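You operate a simulated robot arm through the tools that you are given. There is no shell and no other tool.

You run a simulated robot arm. Do the job below in one go: nothing can be reset, and whatever is moved stays where it is left.

TASK
Dot both clamped blocks with the blue marker, then free both clamp levers.
Fine: stand the marker back in its tube; the blocks stay on the bed. Set down upright: what you pick out.

It is judged by the outcome, as a careful person would: the job done as asked, and still so three seconds after it is handed in. It fails if anything else is knocked over, pushed out of place, dropped, spilled or broken.

THE ROBOT
A 7-joint arm with a two-finger parallel gripper, fixed in place. Base frame: the origin is on the floor under the middle of its stand, x ahead of it, y to its left, z up; the work surface is at about z = 880. Units: mm, rad, N and s.
It reaches about 1247 mm from its shoulder. Its first joint turns from -2.304 to 2.304 rad. Payload 3.91 kg.
Tool frame: the origin (TCP) lies between the finger pads and is the grasp point; the fingertips stand 30 mm ahead of it; z points along the fingers, y is the line along which they close. Largest opening 110 mm; finger width 20, thickness 10; the body of the gripper, 48 by 112 mm, starts 55 mm behind the TCP.
Orientation is that of the tool frame in the base frame, as a unit quaternion [x, y, z, w]. With the fingers straight down and closing along the base's y, the tool's x points along the base's -x, its y along +y and its z along -z.

THE INTERFACE
- The arm moves only by the tool send_rows. Its argument "motion" is a list of rows, each a list of 7 numbers: the shift along the base's x, y, z in units of 150 mm (1.0 is 150 mm), then the turn, a rotation vector about the base's x, y, z in units of 120 degrees (1.0 is 120 degrees), then the closure in counts, from 0 (fully open) to 255 (shut). In form: [[x, y, z, wx, wy, wz, jaw], ...]. A call has 1 to 20 rows; each row is the pose to reach, as a shift and turn from the pose commanded when the call began. A call with a number of a shift or a turn outside -1 to 1 is refused whole. Rows are played at 5 a second. More than 50 mm and 0.15 rad between two rows, or a gripper value outside its range, and nothing of the call is played. Where a pose cannot be reached the arm comes as near as it can. A force on the tool above 40 N (or 10 N above the force at the start of the call, whichever is more), or a blocked arm, ends the call early, and 0.2 s more pass. The fingers move at their own pace (about 108 mm/s each) and stop on an object; they squeeze with about 33 N. The grip force told is the motor's: it shows also when the fingers shut on nothing. Time passes only in rows, and 0.2 s behind the last, so rows that repeat a pose let the fingers close. It gives the time, the measured TCP pose, the force on the tool (base axes), the opening and the grip force at its end, in the units of the frame above (readings bear some noise), with the torque about the TCP (base axes, N m) and any sound that the robot's microphone picked up, and new pictures: "pictures" is both (left out), scene, wrist or none.
- Cameras (640 x 400 px; columns grow to the right, rows downward): "scene" is fixed at [220.6, 500.7, 1635.4]; the picture's right is [0.26, -0.96, 0.00], its down [-0.85, -0.23, -0.47] and it looks along [0.45, 0.12, -0.88] (base axes); focal length 357 px, centre (320, 200). "wrist" rides on the gripper at [72, 17, -103] in the tool frame; the picture's right is [-0.23, 0.97, 0.00], its down [-0.76, -0.18, -0.62] and it looks along [-0.61, -0.14, 0.78] (tool axes); focal length 222 px, centre (320, 200). There is no depth. A picture from a camera that has moved, and an enlarged one, comes with that camera's place and axes in the base frame and with its lens.
- enlarge(camera, box): a new picture of the part [left, top, right, bottom] of that camera's present view, enlarged. It takes no simulated time.
- sign_off(): hands the job in; it is judged then, once.

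Places have to be worked out from the pictures, the camera data and where the tool is seen. Open the gripper and draw the arm clear of the work before you hand the job in, unless the task says otherwise.

The tools are called after "Call:" as a command line: name --pt "numbers of a row" for each row, then --argument value for the rest, lists and objects as JSON in quotes. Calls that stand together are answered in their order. send_rows: Moves the arm, as the interface text tells. Its arguments: {"type":"object","properties":{"motion":{"type":"array"},"pictures":{"type":"string","enum":["both","scene","wrist","none"]}},"required":["motion"]} The other tools are called the same way: enlarge (camera, box) takes an enlarged picture of a part of a camera's view; sign_off () hands the job in.

At the start:

```text
time: 0.0
eef_pos: [519.4, 493.6, 1266.4]
orientation: [0.0, 1.0, 0.0, 0.0]
ft_force: [0.6, -1.4, 0.4]
wrist_torque: [0.03, -0.01, 0.01]
finger_gap: 110.0
grip_force: 0.0
```

scene: 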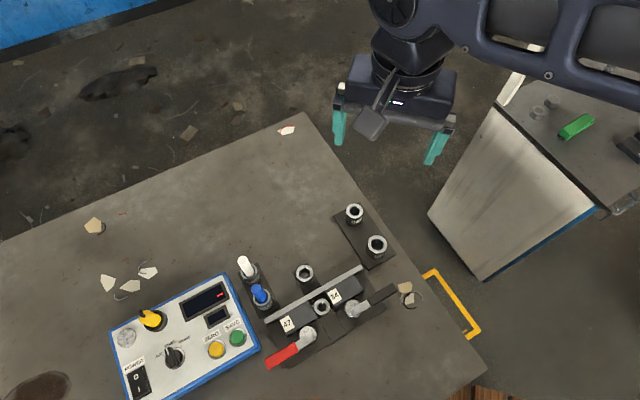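
wrist: 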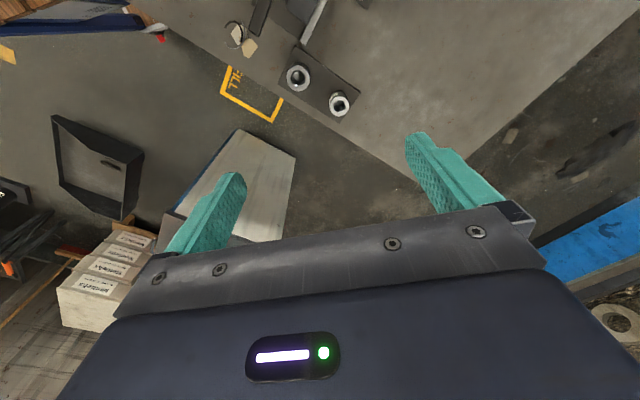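

I start by looking closely at the fixture, the markers and the clamps in the scene view before moving anything.

Call:
enlarge --camera "scene" --box '[220, 190, 420, 380]'

Call:
enlarge --camera "scene" --box '[230, 240, 330, 320]'

Call:
enlarge --camera "scene" --box '[100, 240, 280, 400]'

Call:
enlarge --camera "scene" --box '[300, 240, 420, 360]'

```text
2.11 times, centred on (320, 285) of scene
camera zoom: at [220.6, 500.7, 1635.4], right [0.26, -0.96, 0.0], down [-0.85, -0.23, -0.47], along [0.45, 0.12, -0.88], focal length 752 px, centre (320, 21)
```

zoom: 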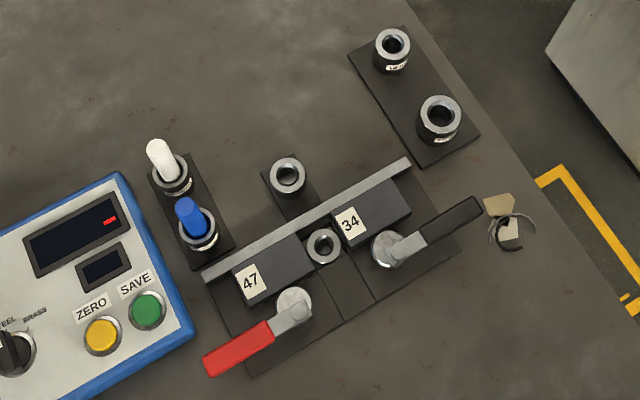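

```text
5.00 times, centred on (280, 280) of scene
camera zoom: at [220.6, 500.7, 1635.4], right [0.26, -0.96, 0.0], down [-0.85, -0.23, -0.47], along [0.45, 0.12, -0.88], focal length 1785 px, centre (520, -200)
```

zoom: 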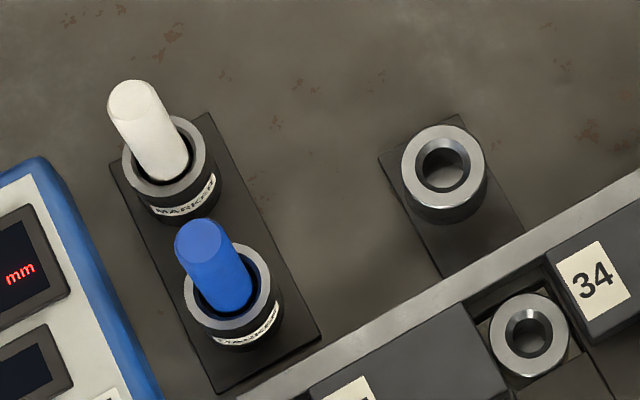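

```text
2.50 times, centred on (190, 320) of scene
camera zoom: at [220.6, 500.7, 1635.4], right [0.26, -0.96, 0.0], down [-0.85, -0.23, -0.47], along [0.45, 0.12, -0.88], focal length 893 px, centre (645, -100)
```

zoom: 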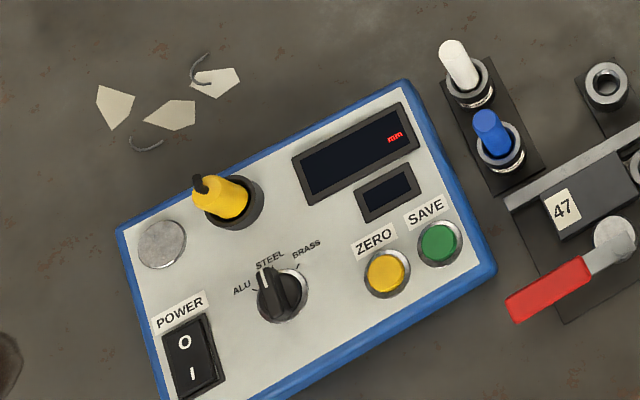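

```text
3.33 times, centred on (360, 300) of scene
camera zoom: at [220.6, 500.7, 1635.4], right [0.26, -0.96, 0.0], down [-0.85, -0.23, -0.47], along [0.45, 0.12, -0.88], focal length 1190 px, centre (187, -133)
```

zoom: 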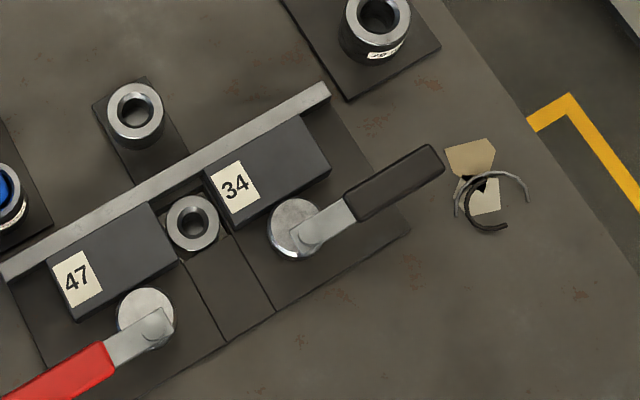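

The blocks 47 and 34 sit against the diagonal rail, with a red and a black cam lever in front. The blue marker stands in a tube at roughly (342, 650). I move back and turn the gripper about 44° so the wrist camera looks over the fixture, to get a second view for triangulation.

Call:
send_rows --pt "-0.125 -0.03 -0.04 0 0 0.046 0" --pt "-0.25 -0.06 -0.08 0 0 0.092 0" --pt "-0.375 -0.09 -0.12 0 0 0.138 0" --pt "-0.5 -0.12 -0.16 0 0 0.184 0" --pt "-0.625 -0.15 -0.2 0 0 0.23 0" --pt "-0.75 -0.18 -0.24 0 0 0.276 0" --pt "-0.875 -0.21 -0.28 0 0 0.322 0" --pt "-1 -0.24 -0.32 0 0 0.367 0" --pt "-1 -0.24 -0.32 0 0 0.367 0"

```text
time: 2.0
eef_pos: [369.5, 458.1, 1220.8]
orientation: [-0.375, 0.927, 0.0, 0.001]
ft_force: [-0.7, 0.1, 0.7]
wrist_torque: [-0.02, -0.02, 0.0]
finger_gap: 110.0
grip_force: 0.0
camera wrist: at [307.3, 420.2, 1323.4], right [-0.51, 0.86, 0.0], down [0.67, 0.4, 0.62], along [0.53, 0.32, -0.78], focal length 222 px, centre (320, 200)
```

scene: 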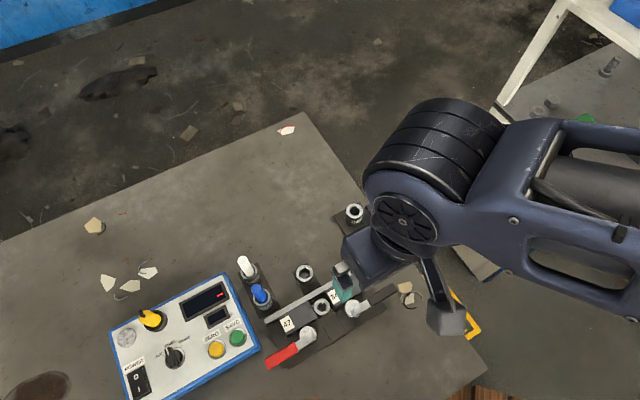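
wrist: 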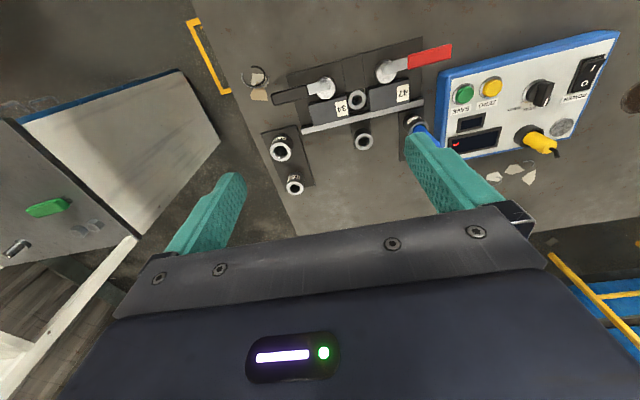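

The turn worked and the fixture is now at the top of the wrist view. I draw further back and somewhat lower to get the fixture nearer the picture's centre.

Call:
send_rows --pt "-0.2 0.0 -0.06 0 0 0 0" --pt "-0.4 0.0 -0.12 0 0 0 0" --pt "-0.6 0.0 -0.18 0 0 0 0" --pt "-0.8 0.0 -0.24 0 0 0 0" --pt "-1.0 0.0 -0.3 0 0 0 0" --pt "-1.0 0.0 -0.3 0 0 0 0"

```text
time: 3.4
eef_pos: [220.0, 458.8, 1174.1]
orientation: [-0.376, 0.927, 0.0, 0.0]
ft_force: [0.2, 0.2, -0.3]
wrist_torque: [-0.02, 0.01, 0.01]
finger_gap: 110.1
grip_force: 0.0
camera wrist: at [157.7, 421.1, 1277.3], right [-0.51, 0.86, 0.0], down [0.67, 0.4, 0.62], along [0.53, 0.32, -0.78], focal length 222 px, centre (320, 200)
```

scene: 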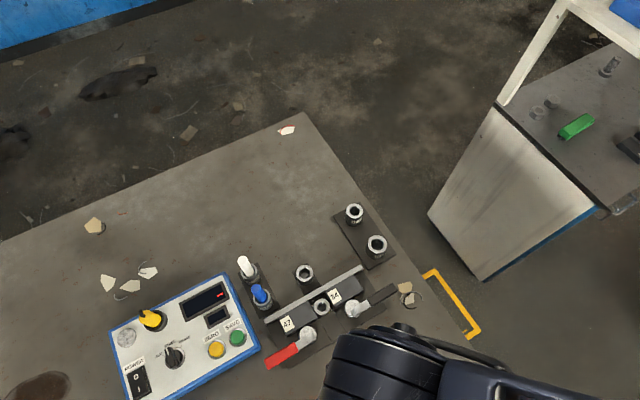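
wrist: 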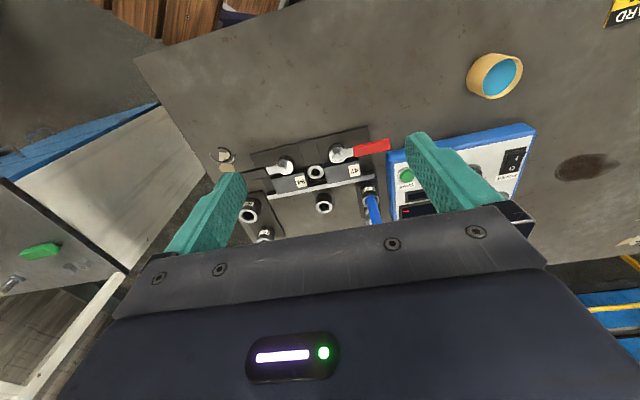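

The fixture is now centred between the fingers in the wrist view, and there's also a cup near (77, 672) to keep away from. I enlarge the wrist view for details.

Call:
enlarge --camera "wrist" --box '[235, 115, 405, 245]'

Call:
enlarge --camera "wrist" --box '[320, 120, 400, 180]'

Call:
enlarge --camera "wrist" --box '[240, 130, 320, 190]'

```text
3.08 times, centred on (320, 180) of wrist
camera zoom: at [157.7, 421.1, 1277.3], right [-0.51, 0.86, 0.0], down [0.67, 0.4, 0.62], along [0.53, 0.32, -0.78], focal length 684 px, centre (320, 262)
```

zoom: 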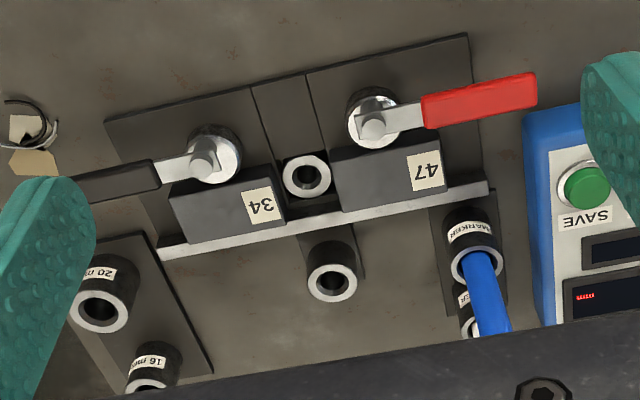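

```text
6.67 times, centred on (360, 150) of wrist
camera zoom: at [157.7, 421.1, 1277.3], right [-0.51, 0.86, 0.0], down [0.67, 0.4, 0.62], along [0.53, 0.32, -0.78], focal length 1481 px, centre (53, 533)
```

zoom: 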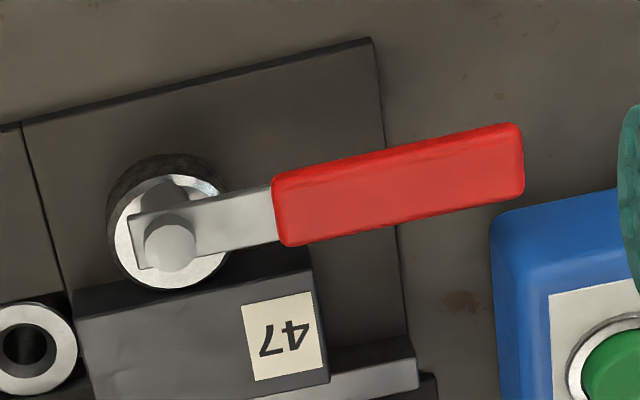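

```text
6.67 times, centred on (280, 160) of wrist
camera zoom: at [157.7, 421.1, 1277.3], right [-0.51, 0.86, 0.0], down [0.67, 0.4, 0.62], along [0.53, 0.32, -0.78], focal length 1481 px, centre (587, 467)
```

zoom: 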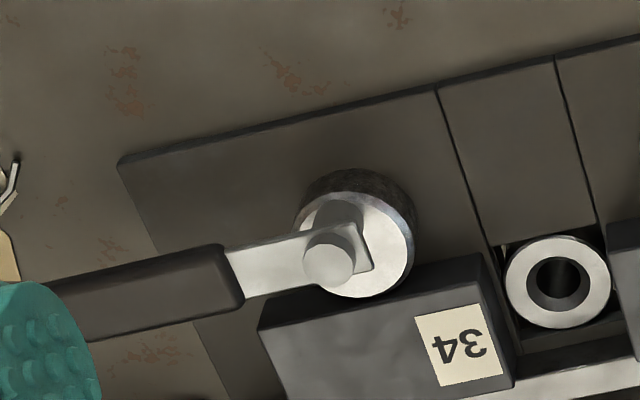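

Triangulating the two views gives the blue marker's tube ring at about (344, 651, 930), the marker top near z ≈ 1006, and the block tops near z ≈ 904. The lever pins are at about (298, 540) and (365, 466), with handles running parallel to the rail. I move above the blue marker, staying high, with the jaws partly closed.

Call:
send_rows --pt "0.16 0.18 0 0 0 0 100" --pt "0.33 0.36 0 0 0 0 139" --pt "0.5 0.54 0 0 0 0 139" --pt "0.66 0.72 0 0 0 0 139" --pt "0.827 0.9 0 0 0 0 139" --pt "0.827 0.9 0 0 0 0 139" --pictures "none"

Call:
send_rows --pt "0 0.13 -0.15 0 0 0 139" --pt "0 0.26 -0.3 0 0 0 139" --pt "0 0.384 -0.45 0 0 0 139" --pt "0 0.384 -0.45 0 0 0 139"

```text
time: 4.8
eef_pos: [346.8, 593.5, 1173.1]
orientation: [-0.375, 0.927, 0.0, 0.0]
ft_force: [0.5, 0.3, -0.7]
wrist_torque: [0.0, 0.01, -0.03]
finger_gap: 50.2
grip_force: 0.0
```

```text
time: 5.8
eef_pos: [344.7, 650.5, 1106.0]
orientation: [-0.376, 0.927, 0.001, 0.0]
ft_force: [0.5, -0.6, -0.4]
wrist_torque: [0.0, 0.0, 0.0]
finger_gap: 50.1
grip_force: 0.0
camera wrist: at [282.2, 612.9, 1210.5], right [-0.51, 0.86, 0.0], down [0.67, 0.4, 0.62], along [0.53, 0.32, -0.78], focal length 222 px, centre (320, 200)
```

scene: 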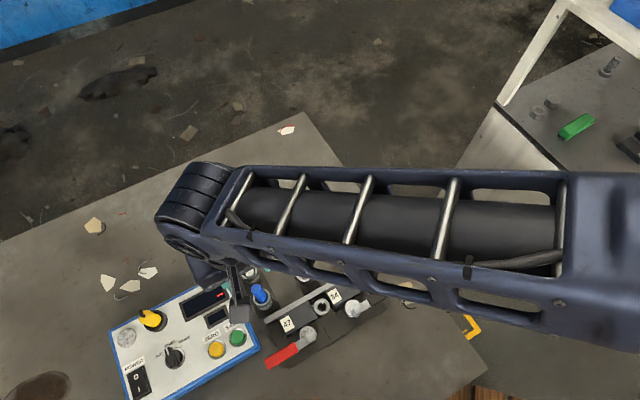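
wrist: 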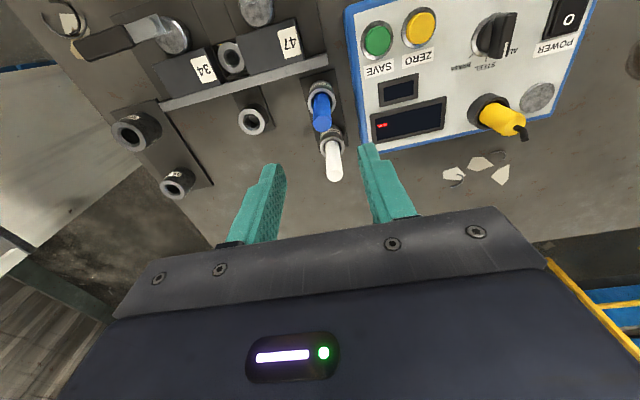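

The blue marker appears right where predicted. I enlarge to confirm its lean, diameter and top before descending.

Call:
enlarge --camera "wrist" --box '[280, 60, 380, 190]'

Call:
enlarge --camera "wrist" --box '[130, 0, 340, 130]'

```text
3.08 times, centred on (330, 125) of wrist
camera zoom: at [282.2, 612.9, 1210.5], right [-0.51, 0.86, 0.0], down [0.67, 0.4, 0.62], along [0.53, 0.32, -0.78], focal length 684 px, centre (289, 431)
```

zoom: 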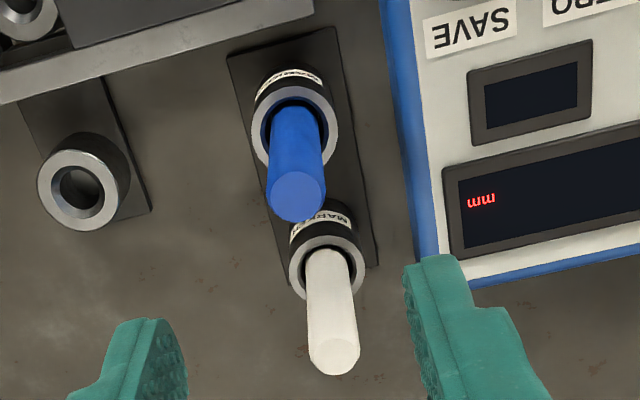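

```text
3.05 times, centred on (235, 65) of wrist
camera zoom: at [282.2, 612.9, 1210.5], right [-0.51, 0.86, 0.0], down [0.67, 0.4, 0.62], along [0.53, 0.32, -0.78], focal length 677 px, centre (579, 611)
```

zoom: 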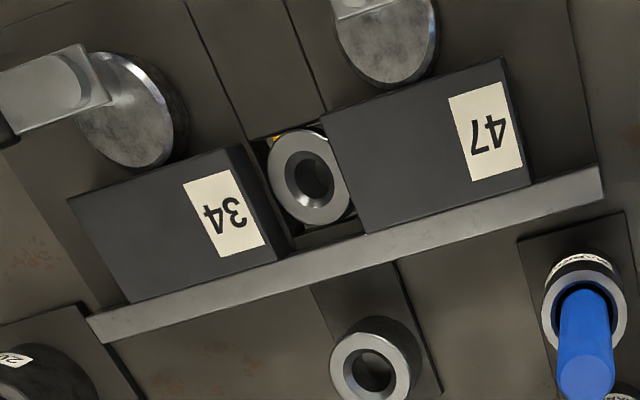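

The marker is nearly vertical, about 17 mm wide, top near z = 1004, within 2 mm of the tool axis. I descend straight down to TCP z ≈ 972 with the jaws 50 mm open; the fingertips then stay about 12 mm above the tube ring.

Call:
send_rows --pt "0 0.013 -0.2 0 0 0 139" --pt "0 0.013 -0.4 0 0 0 139" --pt "0 0.013 -0.6 0 0 0 139" --pt "0 0.013 -0.75 0 0 0 139" --pt "0 0.013 -0.893 0 0 0 139" --pt "0 0.013 -0.893 0 0 0 139"

```text
time: 7.2
eef_pos: [342.7, 651.8, 972.2]
orientation: [-0.376, 0.927, 0.0, -0.001]
ft_force: [0.5, 0.6, 0.5]
wrist_torque: [0.0, 0.01, 0.0]
finger_gap: 50.1
grip_force: 0.2
camera wrist: at [281.2, 615.0, 1076.2], right [-0.51, 0.86, 0.0], down [0.67, 0.4, 0.62], along [0.53, 0.32, -0.78], focal length 222 px, centre (320, 200)
```

scene: 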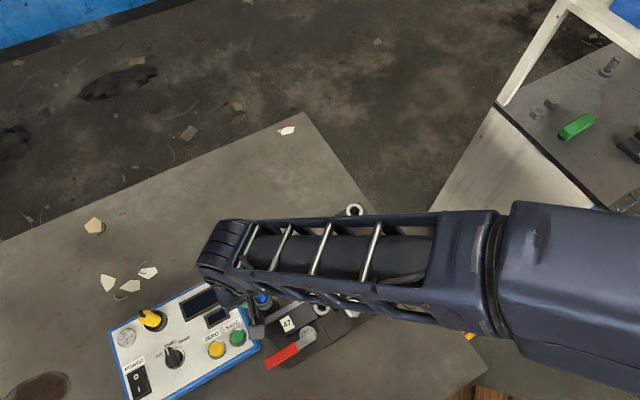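
wrist: 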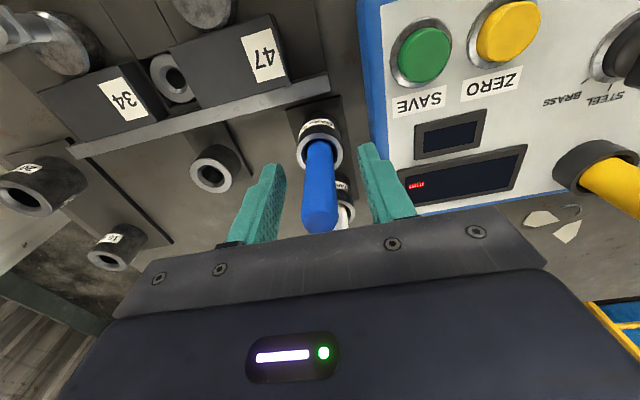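

The marker stands between the fingers, well centred. I close the jaws on it.

Call:
send_rows --pt "0 0 0 0 0 0 180" --pt "0 0 0 0 0 0 255" --pt "0 0 0 0 0 0 255" --pt "0 0 0 0 0 0 255" --pt "0 0 0 0 0 0 255"

```text
time: 8.4
eef_pos: [344.3, 653.6, 971.3]
orientation: [-0.376, 0.927, 0.0, 0.0]
ft_force: [-1.1, 0.2, 2.1]
wrist_torque: [0.03, 0.05, -0.01]
finger_gap: 17.3
grip_force: 32.6
camera wrist: at [281.1, 615.1, 1076.4], right [-0.51, 0.86, 0.0], down [0.67, 0.4, 0.62], along [0.53, 0.32, -0.78], focal length 222 px, centre (320, 200)
```

scene: 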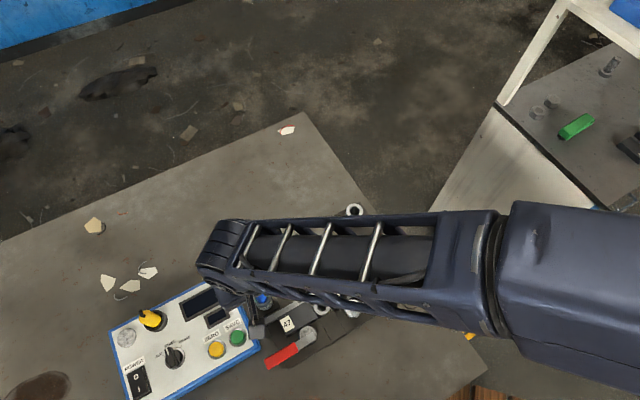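
wrist: 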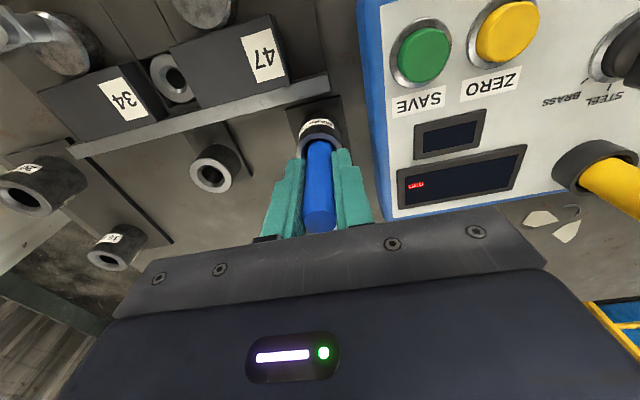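

Gripped at 17.3 mm with 33 N. I lift straight up 120 mm to draw it out of the tube and look at the tip.

Call:
send_rows --pt "0 0 0.1 0 0 0 255" --pt "0 0 0.25 0 0 0 255" --pt "0 0 0.4 0 0 0 255" --pt "0 0 0.6 0 0 0 255" --pt "0 0 0.8 0 0 0 255" --pt "0 0 0.8 0 0 0 255"

```text
time: 9.8
eef_pos: [342.2, 651.9, 1092.8]
orientation: [-0.376, 0.927, 0.0, -0.001]
ft_force: [0.9, 0.0, -1.0]
wrist_torque: [0.0, 0.02, 0.02]
finger_gap: 17.5
grip_force: 32.7
camera wrist: at [280.5, 614.5, 1197.2], right [-0.51, 0.86, 0.0], down [0.67, 0.4, 0.62], along [0.53, 0.32, -0.78], focal length 222 px, centre (320, 200)
```

scene: 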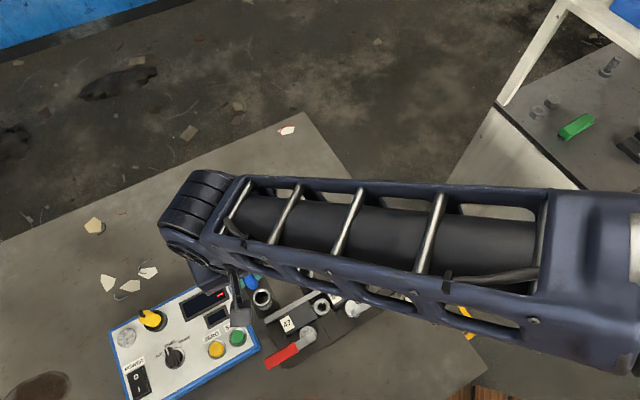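
wrist: 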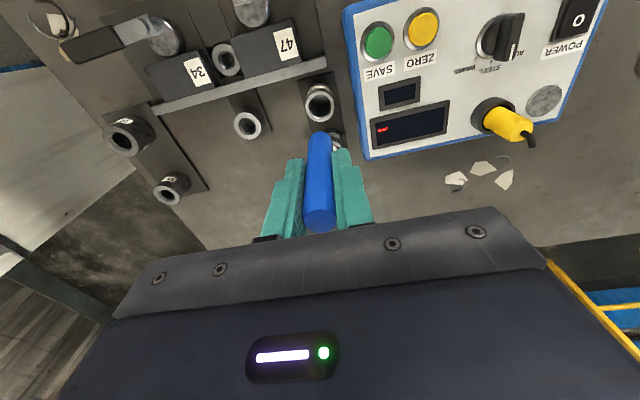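

The marker is out and its tube is empty. I enlarge to see where the tip ends.

Call:
enlarge --camera "wrist" --box '[280, 80, 370, 240]'

Call:
enlarge --camera "scene" --box '[220, 250, 320, 350]'

```text
2.50 times, centred on (325, 160) of wrist
camera zoom: at [280.5, 614.5, 1197.2], right [-0.51, 0.86, 0.0], down [0.67, 0.4, 0.62], along [0.53, 0.32, -0.78], focal length 555 px, centre (308, 300)
```

zoom: 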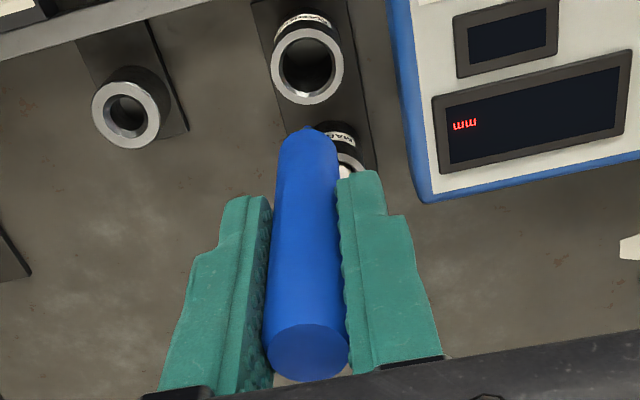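

```text
4.00 times, centred on (270, 300) of scene
camera zoom: at [220.6, 500.7, 1635.4], right [0.26, -0.96, 0.0], down [-0.85, -0.23, -0.47], along [0.45, 0.12, -0.88], focal length 1428 px, centre (520, -200)
```

zoom: 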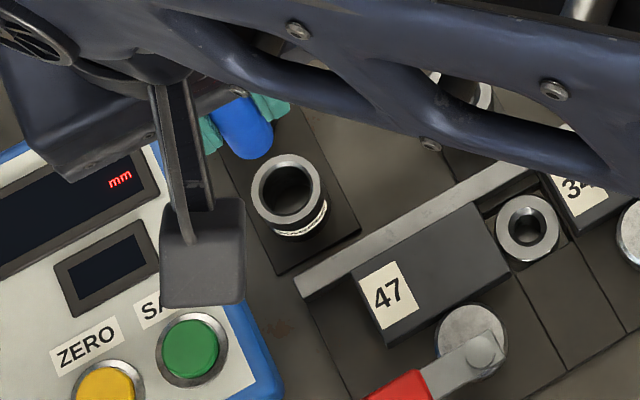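

The marker has a small nib about 88 mm below the TCP, so contact with a block top (z ≈ 903.5) should come near TCP z ≈ 991. I move over the middle of block 47, about (331, 577), and go down to leave roughly 10 mm of gap.

Call:
send_rows --pt "-0.02 -0.14 0 0 0 0 255" --pt "-0.05 -0.32 0 0 0 0 255" --pt "-0.083 -0.501 0 0 0 0 255" --pt "-0.083 -0.501 -0.15 0 0 0 255" --pt "-0.083 -0.501 -0.3 0 0 0 255" --pt "-0.083 -0.501 -0.45 0 0 0 255" --pt "-0.083 -0.501 -0.6 0 0 0 255" --pt "-0.083 -0.501 -0.6 0 0 0 255"

Call:
enlarge --camera "wrist" --box '[240, 60, 400, 240]'

Call:
enlarge --camera "scene" --box '[220, 250, 340, 370]'

```text
time: 11.6
eef_pos: [330.7, 577.7, 1003.2]
orientation: [-0.375, 0.927, 0.0, -0.001]
ft_force: [0.0, 0.5, -0.5]
wrist_torque: [0.0, 0.06, -0.01]
finger_gap: 17.8
grip_force: 33.2
camera wrist: at [269.3, 539.3, 1106.4], right [-0.51, 0.86, 0.0], down [0.67, 0.4, 0.62], along [0.53, 0.32, -0.78], focal length 222 px, centre (320, 200)
```

scene: 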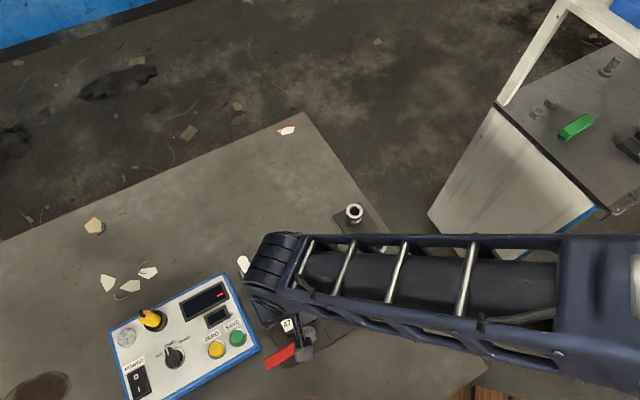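
wrist: 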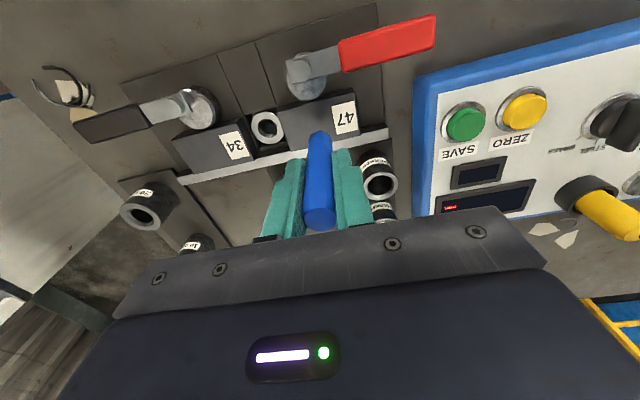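

```text
2.22 times, centred on (320, 150) of wrist
camera zoom: at [269.3, 539.3, 1106.4], right [-0.51, 0.86, 0.0], down [0.67, 0.4, 0.62], along [0.53, 0.32, -0.78], focal length 494 px, centre (320, 311)
```

zoom: 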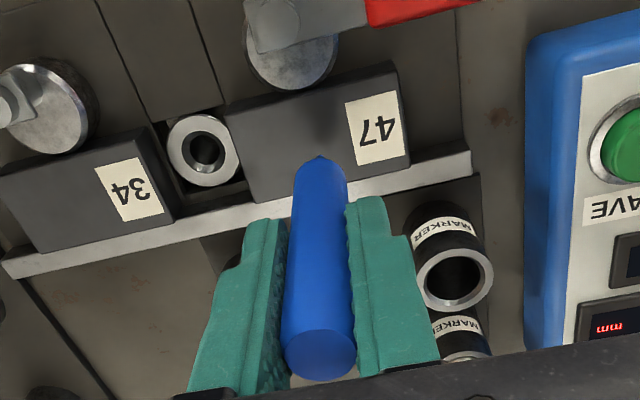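

```text
3.33 times, centred on (280, 310) of scene
camera zoom: at [220.6, 500.7, 1635.4], right [0.26, -0.96, 0.0], down [-0.85, -0.23, -0.47], along [0.45, 0.12, -0.88], focal length 1190 px, centre (453, -167)
```

zoom: 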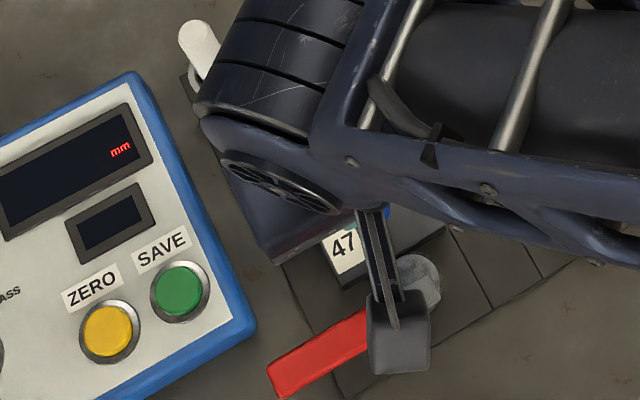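

The tip hovers over the middle of block 47's top. I now descend in small steps and watch the force for contact.

Call:
send_rows --pt "0 0 -0.02 0 0 0 255" --pt "0 0 -0.04 0 0 0 255" --pt "0 0 -0.04 0 0 0 255" --pictures "wrist"

```text
time: 12.4
eef_pos: [330.5, 577.0, 997.2]
orientation: [-0.375, 0.927, 0.0, 0.0]
ft_force: [-0.2, -0.2, -0.5]
wrist_torque: [0.0, 0.01, -0.03]
finger_gap: 17.5
grip_force: 33.0
camera wrist: at [268.6, 539.3, 1100.7], right [-0.51, 0.86, 0.0], down [0.67, 0.4, 0.62], along [0.53, 0.32, -0.78], focal length 222 px, centre (320, 200)
```

wrist: 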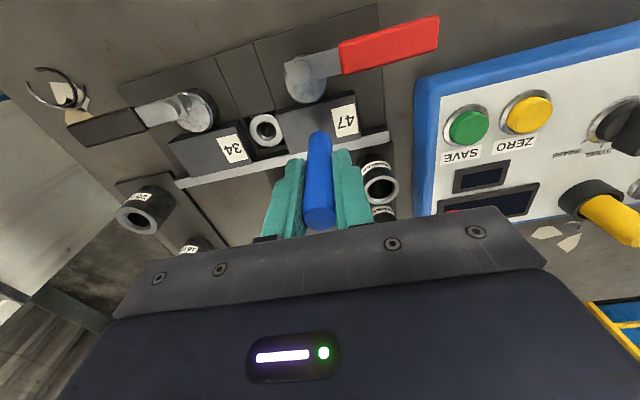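

No contact yet; I go down another 2 mm.

Call:
send_rows --pt "0 0 -0.0133 0 0 0 255" --pt "0 0 -0.0133 0 0 0 255" --pictures "none"

```text
time: 13.0
eef_pos: [331.2, 576.3, 994.1]
orientation: [-0.375, 0.927, 0.0, 0.0]
ft_force: [0.1, 0.0, 0.0]
wrist_torque: [0.02, 0.02, -0.01]
finger_gap: 17.5
grip_force: 32.8
```

Still no contact force at commanded z ≈ 994; another 2 mm down.

Call:
send_rows --pt "0 0 -0.0133 0 0 0 255" --pt "0 0 -0.0133 0 0 0 255" --pictures "none"

```text
time: 13.6
eef_pos: [329.8, 576.6, 991.9]
orientation: [-0.376, 0.927, -0.001, 0.0]
ft_force: [-0.8, 2.1, 7.5]
wrist_torque: [0.18, 0.19, -0.02]
finger_gap: 17.4
grip_force: 32.5
```

Contact at commanded z ≈ 992 with about 7.5 N. I lift 18 mm, then look at the block for the dot.

Call:
send_rows --pt "0 0 0 0 0 0 255" --pt "0 0 0.06 0 0 0 255" --pt "0 0 0.2 0 0 0 255" --pt "0 0 0.4 0 0 0 255" --pt "0 0 0.4 0 0 0 255" --pictures "wrist"

Call:
enlarge --camera "wrist" --box '[240, 70, 400, 170]'

```text
time: 14.8
eef_pos: [331.0, 576.8, 1053.8]
orientation: [-0.375, 0.927, 0.0, 0.0]
ft_force: [0.1, 1.0, -0.4]
wrist_torque: [-0.01, 0.0, 0.0]
finger_gap: 17.7
grip_force: 32.9
camera wrist: at [269.7, 540.0, 1157.5], right [-0.51, 0.86, 0.0], down [0.67, 0.4, 0.62], along [0.53, 0.32, -0.78], focal length 222 px, centre (320, 200)
```

wrist: 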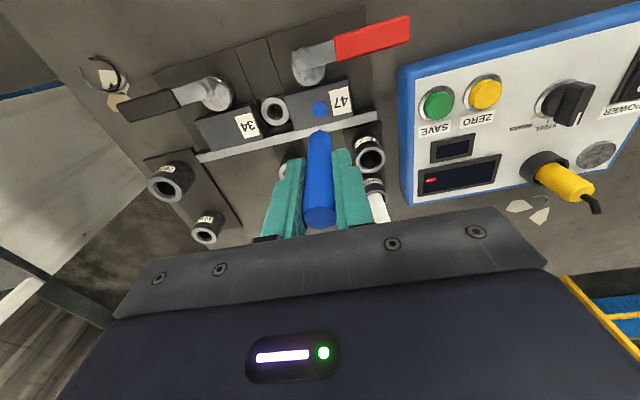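

```text
4.00 times, centred on (320, 120) of wrist
camera zoom: at [269.7, 540.0, 1157.5], right [-0.51, 0.86, 0.0], down [0.67, 0.4, 0.62], along [0.53, 0.32, -0.78], focal length 888 px, centre (320, 520)
```

zoom: 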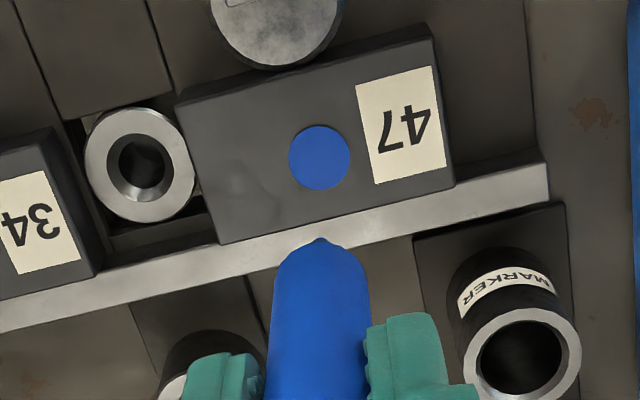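

A clear round blue dot is on block 47. I move along the rail to block 34, about (407, 500.5), and go down to about 10 mm above it.

Call:
send_rows --pt "0.14 -0.14 0 0 0 0 255" --pt "0.32 -0.32 0 0 0 0 255" --pt "0.507 -0.51 0 0 0 0 255" --pt "0.507 -0.51 -0.16 0 0 0 255" --pt "0.507 -0.51 -0.327 0 0 0 255" --pt "0.507 -0.51 -0.327 0 0 0 255" --pictures "wrist"

Call:
enlarge --camera "wrist" --box '[240, 70, 400, 170]'

```text
time: 16.2
eef_pos: [407.2, 500.6, 1003.5]
orientation: [-0.376, 0.927, 0.0, 0.0]
ft_force: [0.3, -0.5, -0.7]
wrist_torque: [0.01, -0.01, 0.02]
finger_gap: 17.6
grip_force: 32.7
camera wrist: at [345.6, 463.8, 1107.1], right [-0.51, 0.86, 0.0], down [0.67, 0.4, 0.62], along [0.53, 0.32, -0.78], focal length 222 px, centre (320, 200)
```

wrist: 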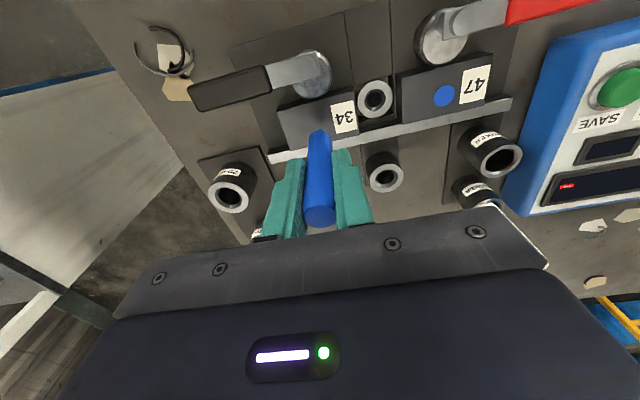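

```text
4.00 times, centred on (320, 120) of wrist
camera zoom: at [345.6, 463.8, 1107.1], right [-0.51, 0.86, 0.0], down [0.67, 0.4, 0.62], along [0.53, 0.32, -0.78], focal length 888 px, centre (320, 520)
```

zoom: 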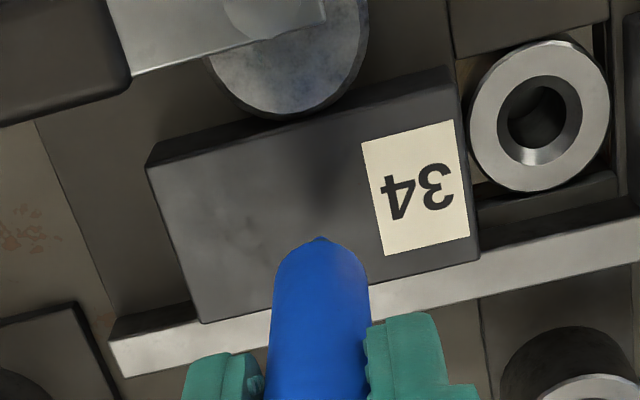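

The tip is over block 34's middle, clear of its label. I step down as before: first to just above contact.

Call:
send_rows --pt "0 0 -0.025 0 0 0 255" --pt "0 0 -0.055 0 0 0 255" --pt "0 0 -0.055 0 0 0 255" --pictures "none"

Call:
send_rows --pt "0 0 -0.0133 0 0 0 255" --pt "0 0 -0.0133 0 0 0 255" --pictures "none"

```text
time: 17.0
eef_pos: [408.0, 500.8, 994.9]
orientation: [-0.375, 0.927, -0.001, 0.0]
ft_force: [-0.3, -0.2, -0.8]
wrist_torque: [0.0, -0.01, 0.0]
finger_gap: 17.2
grip_force: 32.7
```

```text
time: 17.6
eef_pos: [407.7, 500.3, 994.6]
orientation: [-0.375, 0.927, 0.0, 0.001]
ft_force: [0.4, -1.8, 18.7]
wrist_torque: [-0.24, -0.22, -0.03]
finger_gap: 17.5
grip_force: 33.3
```

Contact, 18.7 N, so the tip has touched block 34. I lift and check the dot.

Call:
send_rows --pt "0 0 0.04 0 0 0 255" --pt "0 0 0.2 0 0 0 255" --pt "0 0 0.4 0 0 0 255" --pt "0 0 0.4 0 0 0 255" --pictures "wrist"

Call:
enlarge --camera "wrist" --box '[240, 70, 400, 170]'

Call:
enlarge --camera "wrist" --box '[260, 110, 380, 240]'

```text
time: 18.6
eef_pos: [405.2, 502.0, 1053.1]
orientation: [-0.376, 0.927, -0.001, 0.0]
ft_force: [-0.1, 0.3, -0.6]
wrist_torque: [0.02, -0.01, 0.0]
finger_gap: 17.4
grip_force: 32.5
camera wrist: at [344.3, 464.0, 1157.0], right [-0.51, 0.86, 0.0], down [0.67, 0.4, 0.62], along [0.53, 0.32, -0.78], focal length 222 px, centre (320, 200)
```

wrist: 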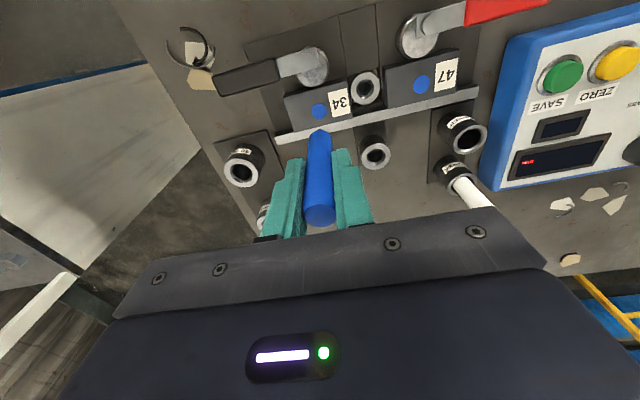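

```text
4.00 times, centred on (320, 120) of wrist
camera zoom: at [344.3, 464.0, 1157.0], right [-0.51, 0.86, 0.0], down [0.67, 0.4, 0.62], along [0.53, 0.32, -0.78], focal length 888 px, centre (320, 520)
```

zoom: 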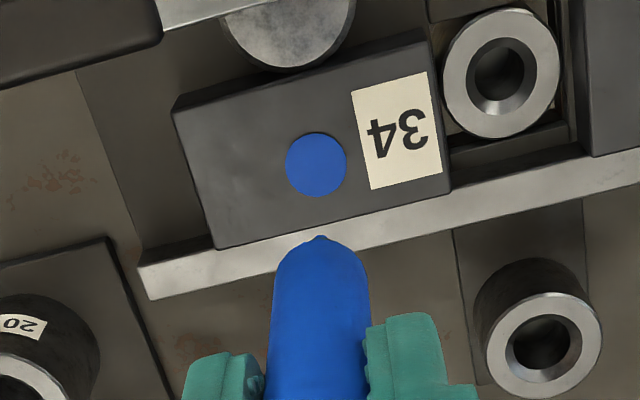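

```text
3.08 times, centred on (320, 175) of wrist
camera zoom: at [344.3, 464.0, 1157.0], right [-0.51, 0.86, 0.0], down [0.67, 0.4, 0.62], along [0.53, 0.32, -0.78], focal length 684 px, centre (320, 277)
```

zoom: 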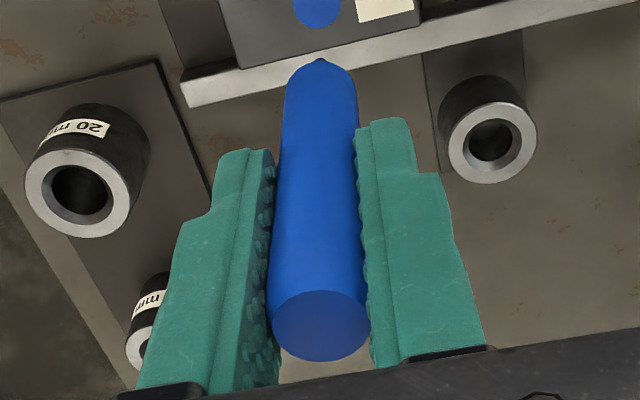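

Both blocks carry a clean dot and the marker is still straight in the jaws. I go back up and across to above its own tube.

Call:
send_rows --pt "0 0 0.15 0 0 0 255" --pt "0 0 0.3 0 0 0 255" --pt "-0.085 0.2 0.3 0 0 0 255" --pt "-0.17 0.4 0.3 0 0 0 255" --pt "-0.255 0.6 0.3 0 0 0 255" --pt "-0.34 0.8 0.3 0 0 0 255" --pt "-0.424 1.0 0.3 0 0 0 255" --pt "-0.424 1.0 0.3 0 0 0 255"

Call:
enlarge --camera "wrist" --box '[260, 60, 380, 240]'

```text
time: 20.4
eef_pos: [342.3, 648.6, 1099.0]
orientation: [-0.376, 0.927, -0.001, 0.0]
ft_force: [-0.4, 0.7, -0.6]
wrist_torque: [-0.01, 0.0, -0.02]
finger_gap: 18.0
grip_force: 33.0
camera wrist: at [280.1, 611.6, 1202.8], right [-0.51, 0.86, 0.0], down [0.67, 0.4, 0.62], along [0.53, 0.32, -0.78], focal length 222 px, centre (320, 200)
```

scene: 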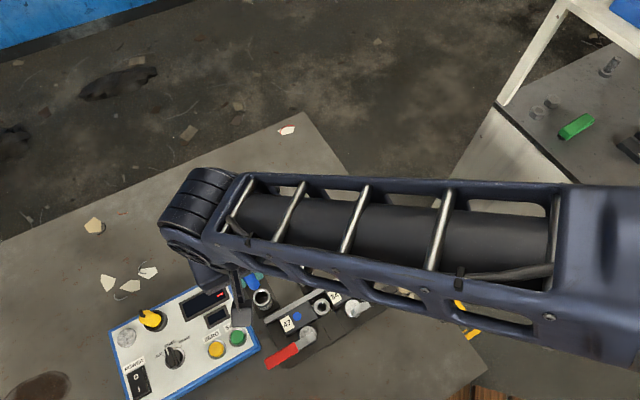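
wrist: 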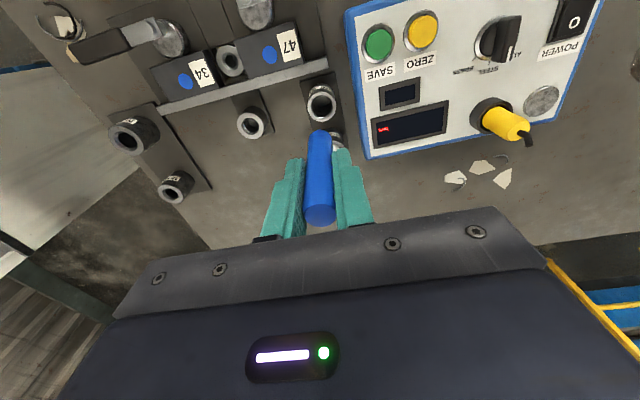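

```text
2.22 times, centred on (320, 150) of wrist
camera zoom: at [280.1, 611.6, 1202.8], right [-0.51, 0.86, 0.0], down [0.67, 0.4, 0.62], along [0.53, 0.32, -0.78], focal length 494 px, centre (320, 311)
```

zoom: 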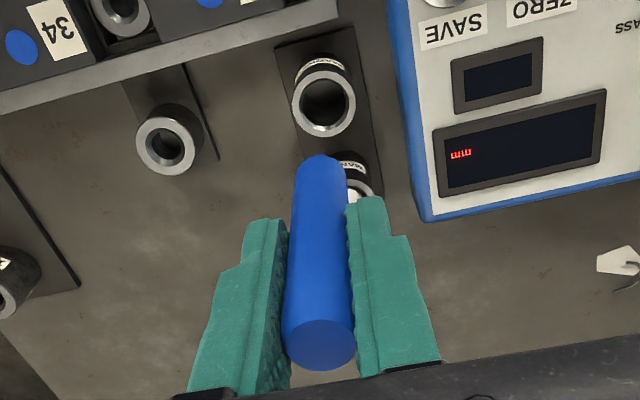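

The tube ring sits within 1–2 mm of the recorded pick-up position. I align on it and lower until the tip is just above the ring, then check.

Call:
send_rows --pt "-0.0043 0.013 -0.12 0 0 0 255" --pt "-0.0043 0.013 -0.26 0 0 0 255" --pt "-0.0043 0.013 -0.39 0 0 0 255" --pt "-0.0043 0.013 -0.49 0 0 0 255" --pt "-0.0043 0.013 -0.49 0 0 0 255" --pictures "wrist"

Call:
enlarge --camera "wrist" --box '[260, 80, 380, 240]'

```text
time: 21.6
eef_pos: [343.4, 652.5, 1023.9]
orientation: [-0.376, 0.927, 0.0, -0.001]
ft_force: [0.9, 0.0, 0.6]
wrist_torque: [-0.02, 0.02, -0.04]
finger_gap: 17.7
grip_force: 32.4
camera wrist: at [280.6, 614.7, 1128.5], right [-0.51, 0.86, 0.0], down [0.67, 0.4, 0.62], along [0.53, 0.32, -0.78], focal length 222 px, centre (320, 200)
```

wrist: 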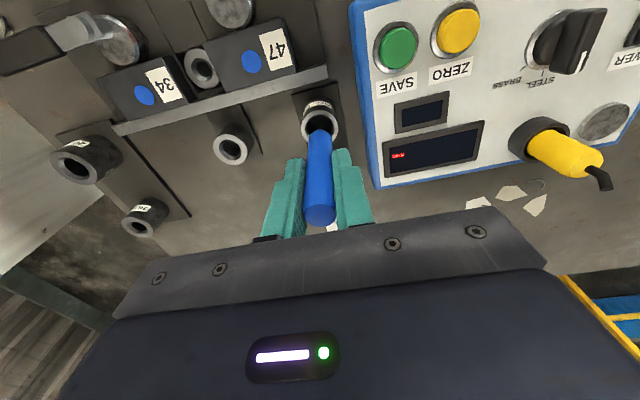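

```text
2.50 times, centred on (320, 160) of wrist
camera zoom: at [280.6, 614.7, 1128.5], right [-0.51, 0.86, 0.0], down [0.67, 0.4, 0.62], along [0.53, 0.32, -0.78], focal length 555 px, centre (320, 300)
```

zoom: 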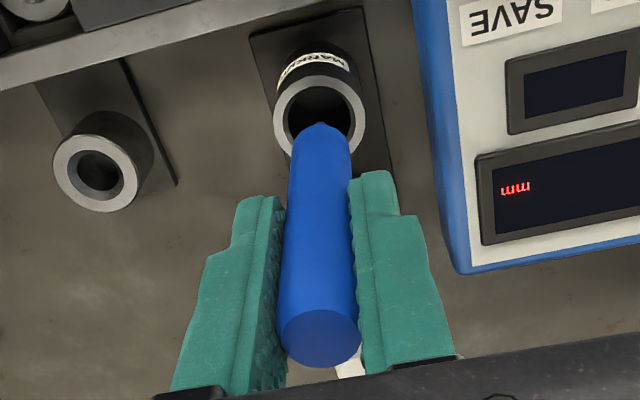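

The tip is centred over the bore. I lower it into the tube slowly, to about 4 mm above the original seat height.

Call:
send_rows --pt "0 0 -0.06 0 0 0 255" --pt "0 0 -0.12 0 0 0 255" --pt "0 0 -0.19 0 0 0 255" --pt "0 0 -0.26 0 0 0 255" --pt "0 0 -0.32 0 0 0 255" --pt "0 0 -0.32 0 0 0 255" --pictures "wrist"

```text
time: 23.0
eef_pos: [341.6, 651.8, 977.8]
orientation: [-0.376, 0.927, 0.0, 0.0]
ft_force: [-0.3, -1.0, 9.0]
wrist_torque: [-0.15, 0.11, 0.0]
finger_gap: 17.7
grip_force: 33.3
camera wrist: at [280.1, 614.5, 1081.5], right [-0.51, 0.86, 0.0], down [0.67, 0.4, 0.62], along [0.53, 0.32, -0.78], focal length 222 px, centre (320, 200)
```

wrist: 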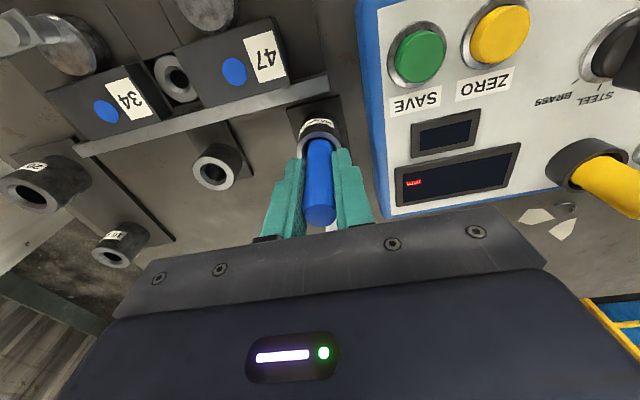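

The 9 N upward force now comes about 4.5 mm above the pick-up height. Comparing pictures, the marker has crept down that much in the jaws, so the tip is resting on the tube's floor. I relieve the force by 1 mm and open the jaws gently.

Call:
send_rows --pt "0 0 0.007 0 0 0 255" --pt "0 0 0.007 0 0 0 230" --pt "0 0 0.007 0 0 0 200" --pt "0 0 0.007 0 0 0 170" --pt "0 0 0.007 0 0 0 139" --pt "0 0 0.007 0 0 0 139" --pictures "wrist"

Call:
enlarge --camera "wrist" --box '[260, 80, 380, 240]'

```text
time: 24.4
eef_pos: [342.6, 653.4, 978.4]
orientation: [-0.375, 0.927, 0.0, 0.001]
ft_force: [0.7, 0.6, -0.3]
wrist_torque: [0.02, 0.0, -0.01]
finger_gap: 50.5
grip_force: 0.0
camera wrist: at [280.3, 614.9, 1082.1], right [-0.51, 0.86, 0.0], down [0.67, 0.4, 0.62], along [0.53, 0.32, -0.78], focal length 222 px, centre (320, 200)
```

wrist: 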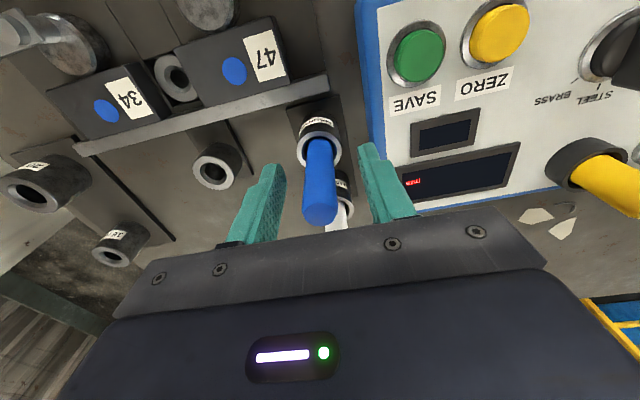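

```text
2.50 times, centred on (320, 160) of wrist
camera zoom: at [280.3, 614.9, 1082.1], right [-0.51, 0.86, 0.0], down [0.67, 0.4, 0.62], along [0.53, 0.32, -0.78], focal length 555 px, centre (320, 300)
```

zoom: 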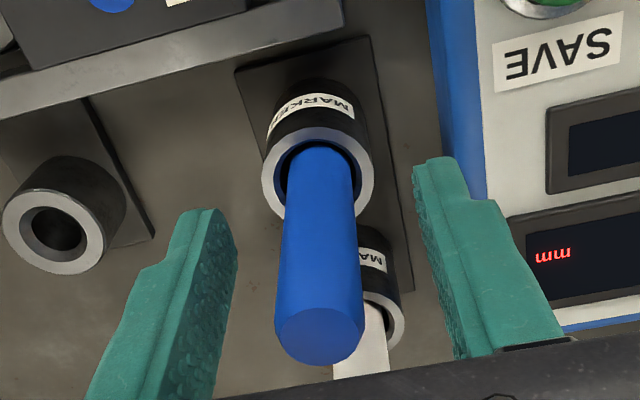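

The marker stands upright in its tube, free of the fingers. I rise straight up to clear it.

Call:
send_rows --pt "0 0 0.12 0 0 0 139" --pt "0 0 0.3 0 0 0 139" --pt "0 0 0.55 0 0 0 139" --pt "0 0 0.85 0 0 0 139" --pt "0 0 0.85 0 0 0 139"

Call:
enlarge --camera "scene" --box '[220, 250, 420, 390]'

Call:
enlarge --camera "wrist" --box '[20, 0, 340, 200]'

```text
time: 25.6
eef_pos: [341.9, 654.3, 1104.7]
orientation: [-0.376, 0.927, -0.001, 0.001]
ft_force: [0.4, 0.6, -0.1]
wrist_torque: [-0.02, -0.02, -0.01]
finger_gap: 50.3
grip_force: 0.0
camera wrist: at [279.8, 615.1, 1208.3], right [-0.51, 0.86, 0.0], down [0.67, 0.4, 0.62], along [0.53, 0.32, -0.78], focal length 222 px, centre (320, 200)
```

scene: 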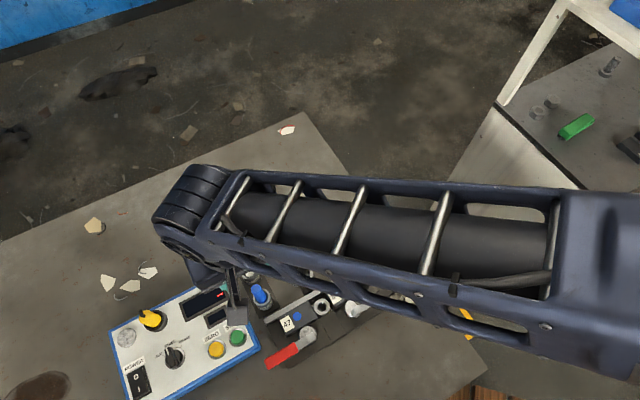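
wrist: 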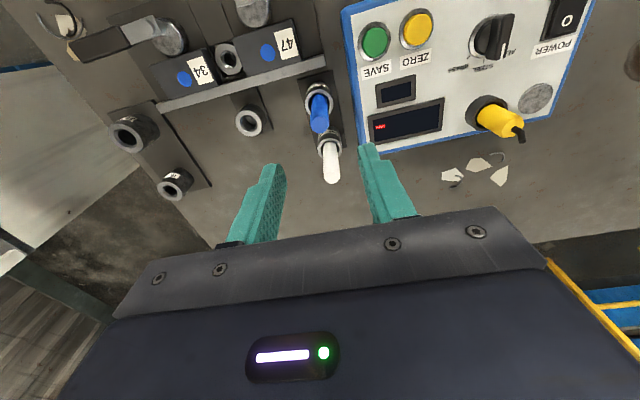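

```text
2.86 times, centred on (320, 320) of scene
camera zoom: at [220.6, 500.7, 1635.4], right [0.26, -0.96, 0.0], down [-0.85, -0.23, -0.47], along [0.45, 0.12, -0.88], focal length 1020 px, centre (320, -143)
```

zoom: 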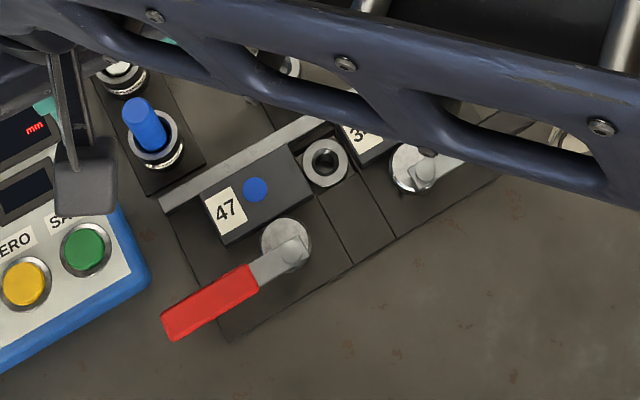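

```text
2.00 times, centred on (180, 100) of wrist
camera zoom: at [279.8, 615.1, 1208.3], right [-0.51, 0.86, 0.0], down [0.67, 0.4, 0.62], along [0.53, 0.32, -0.78], focal length 444 px, centre (600, 400)
```

zoom: 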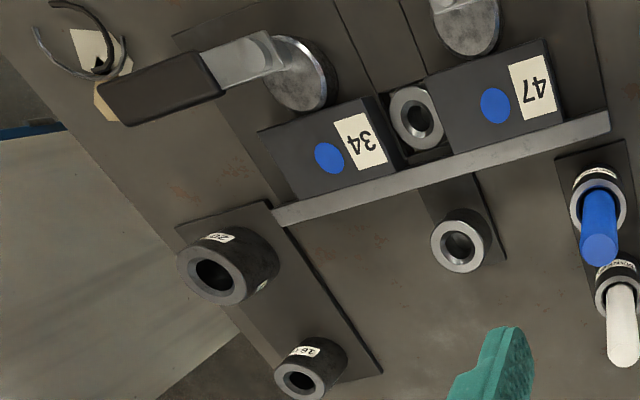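

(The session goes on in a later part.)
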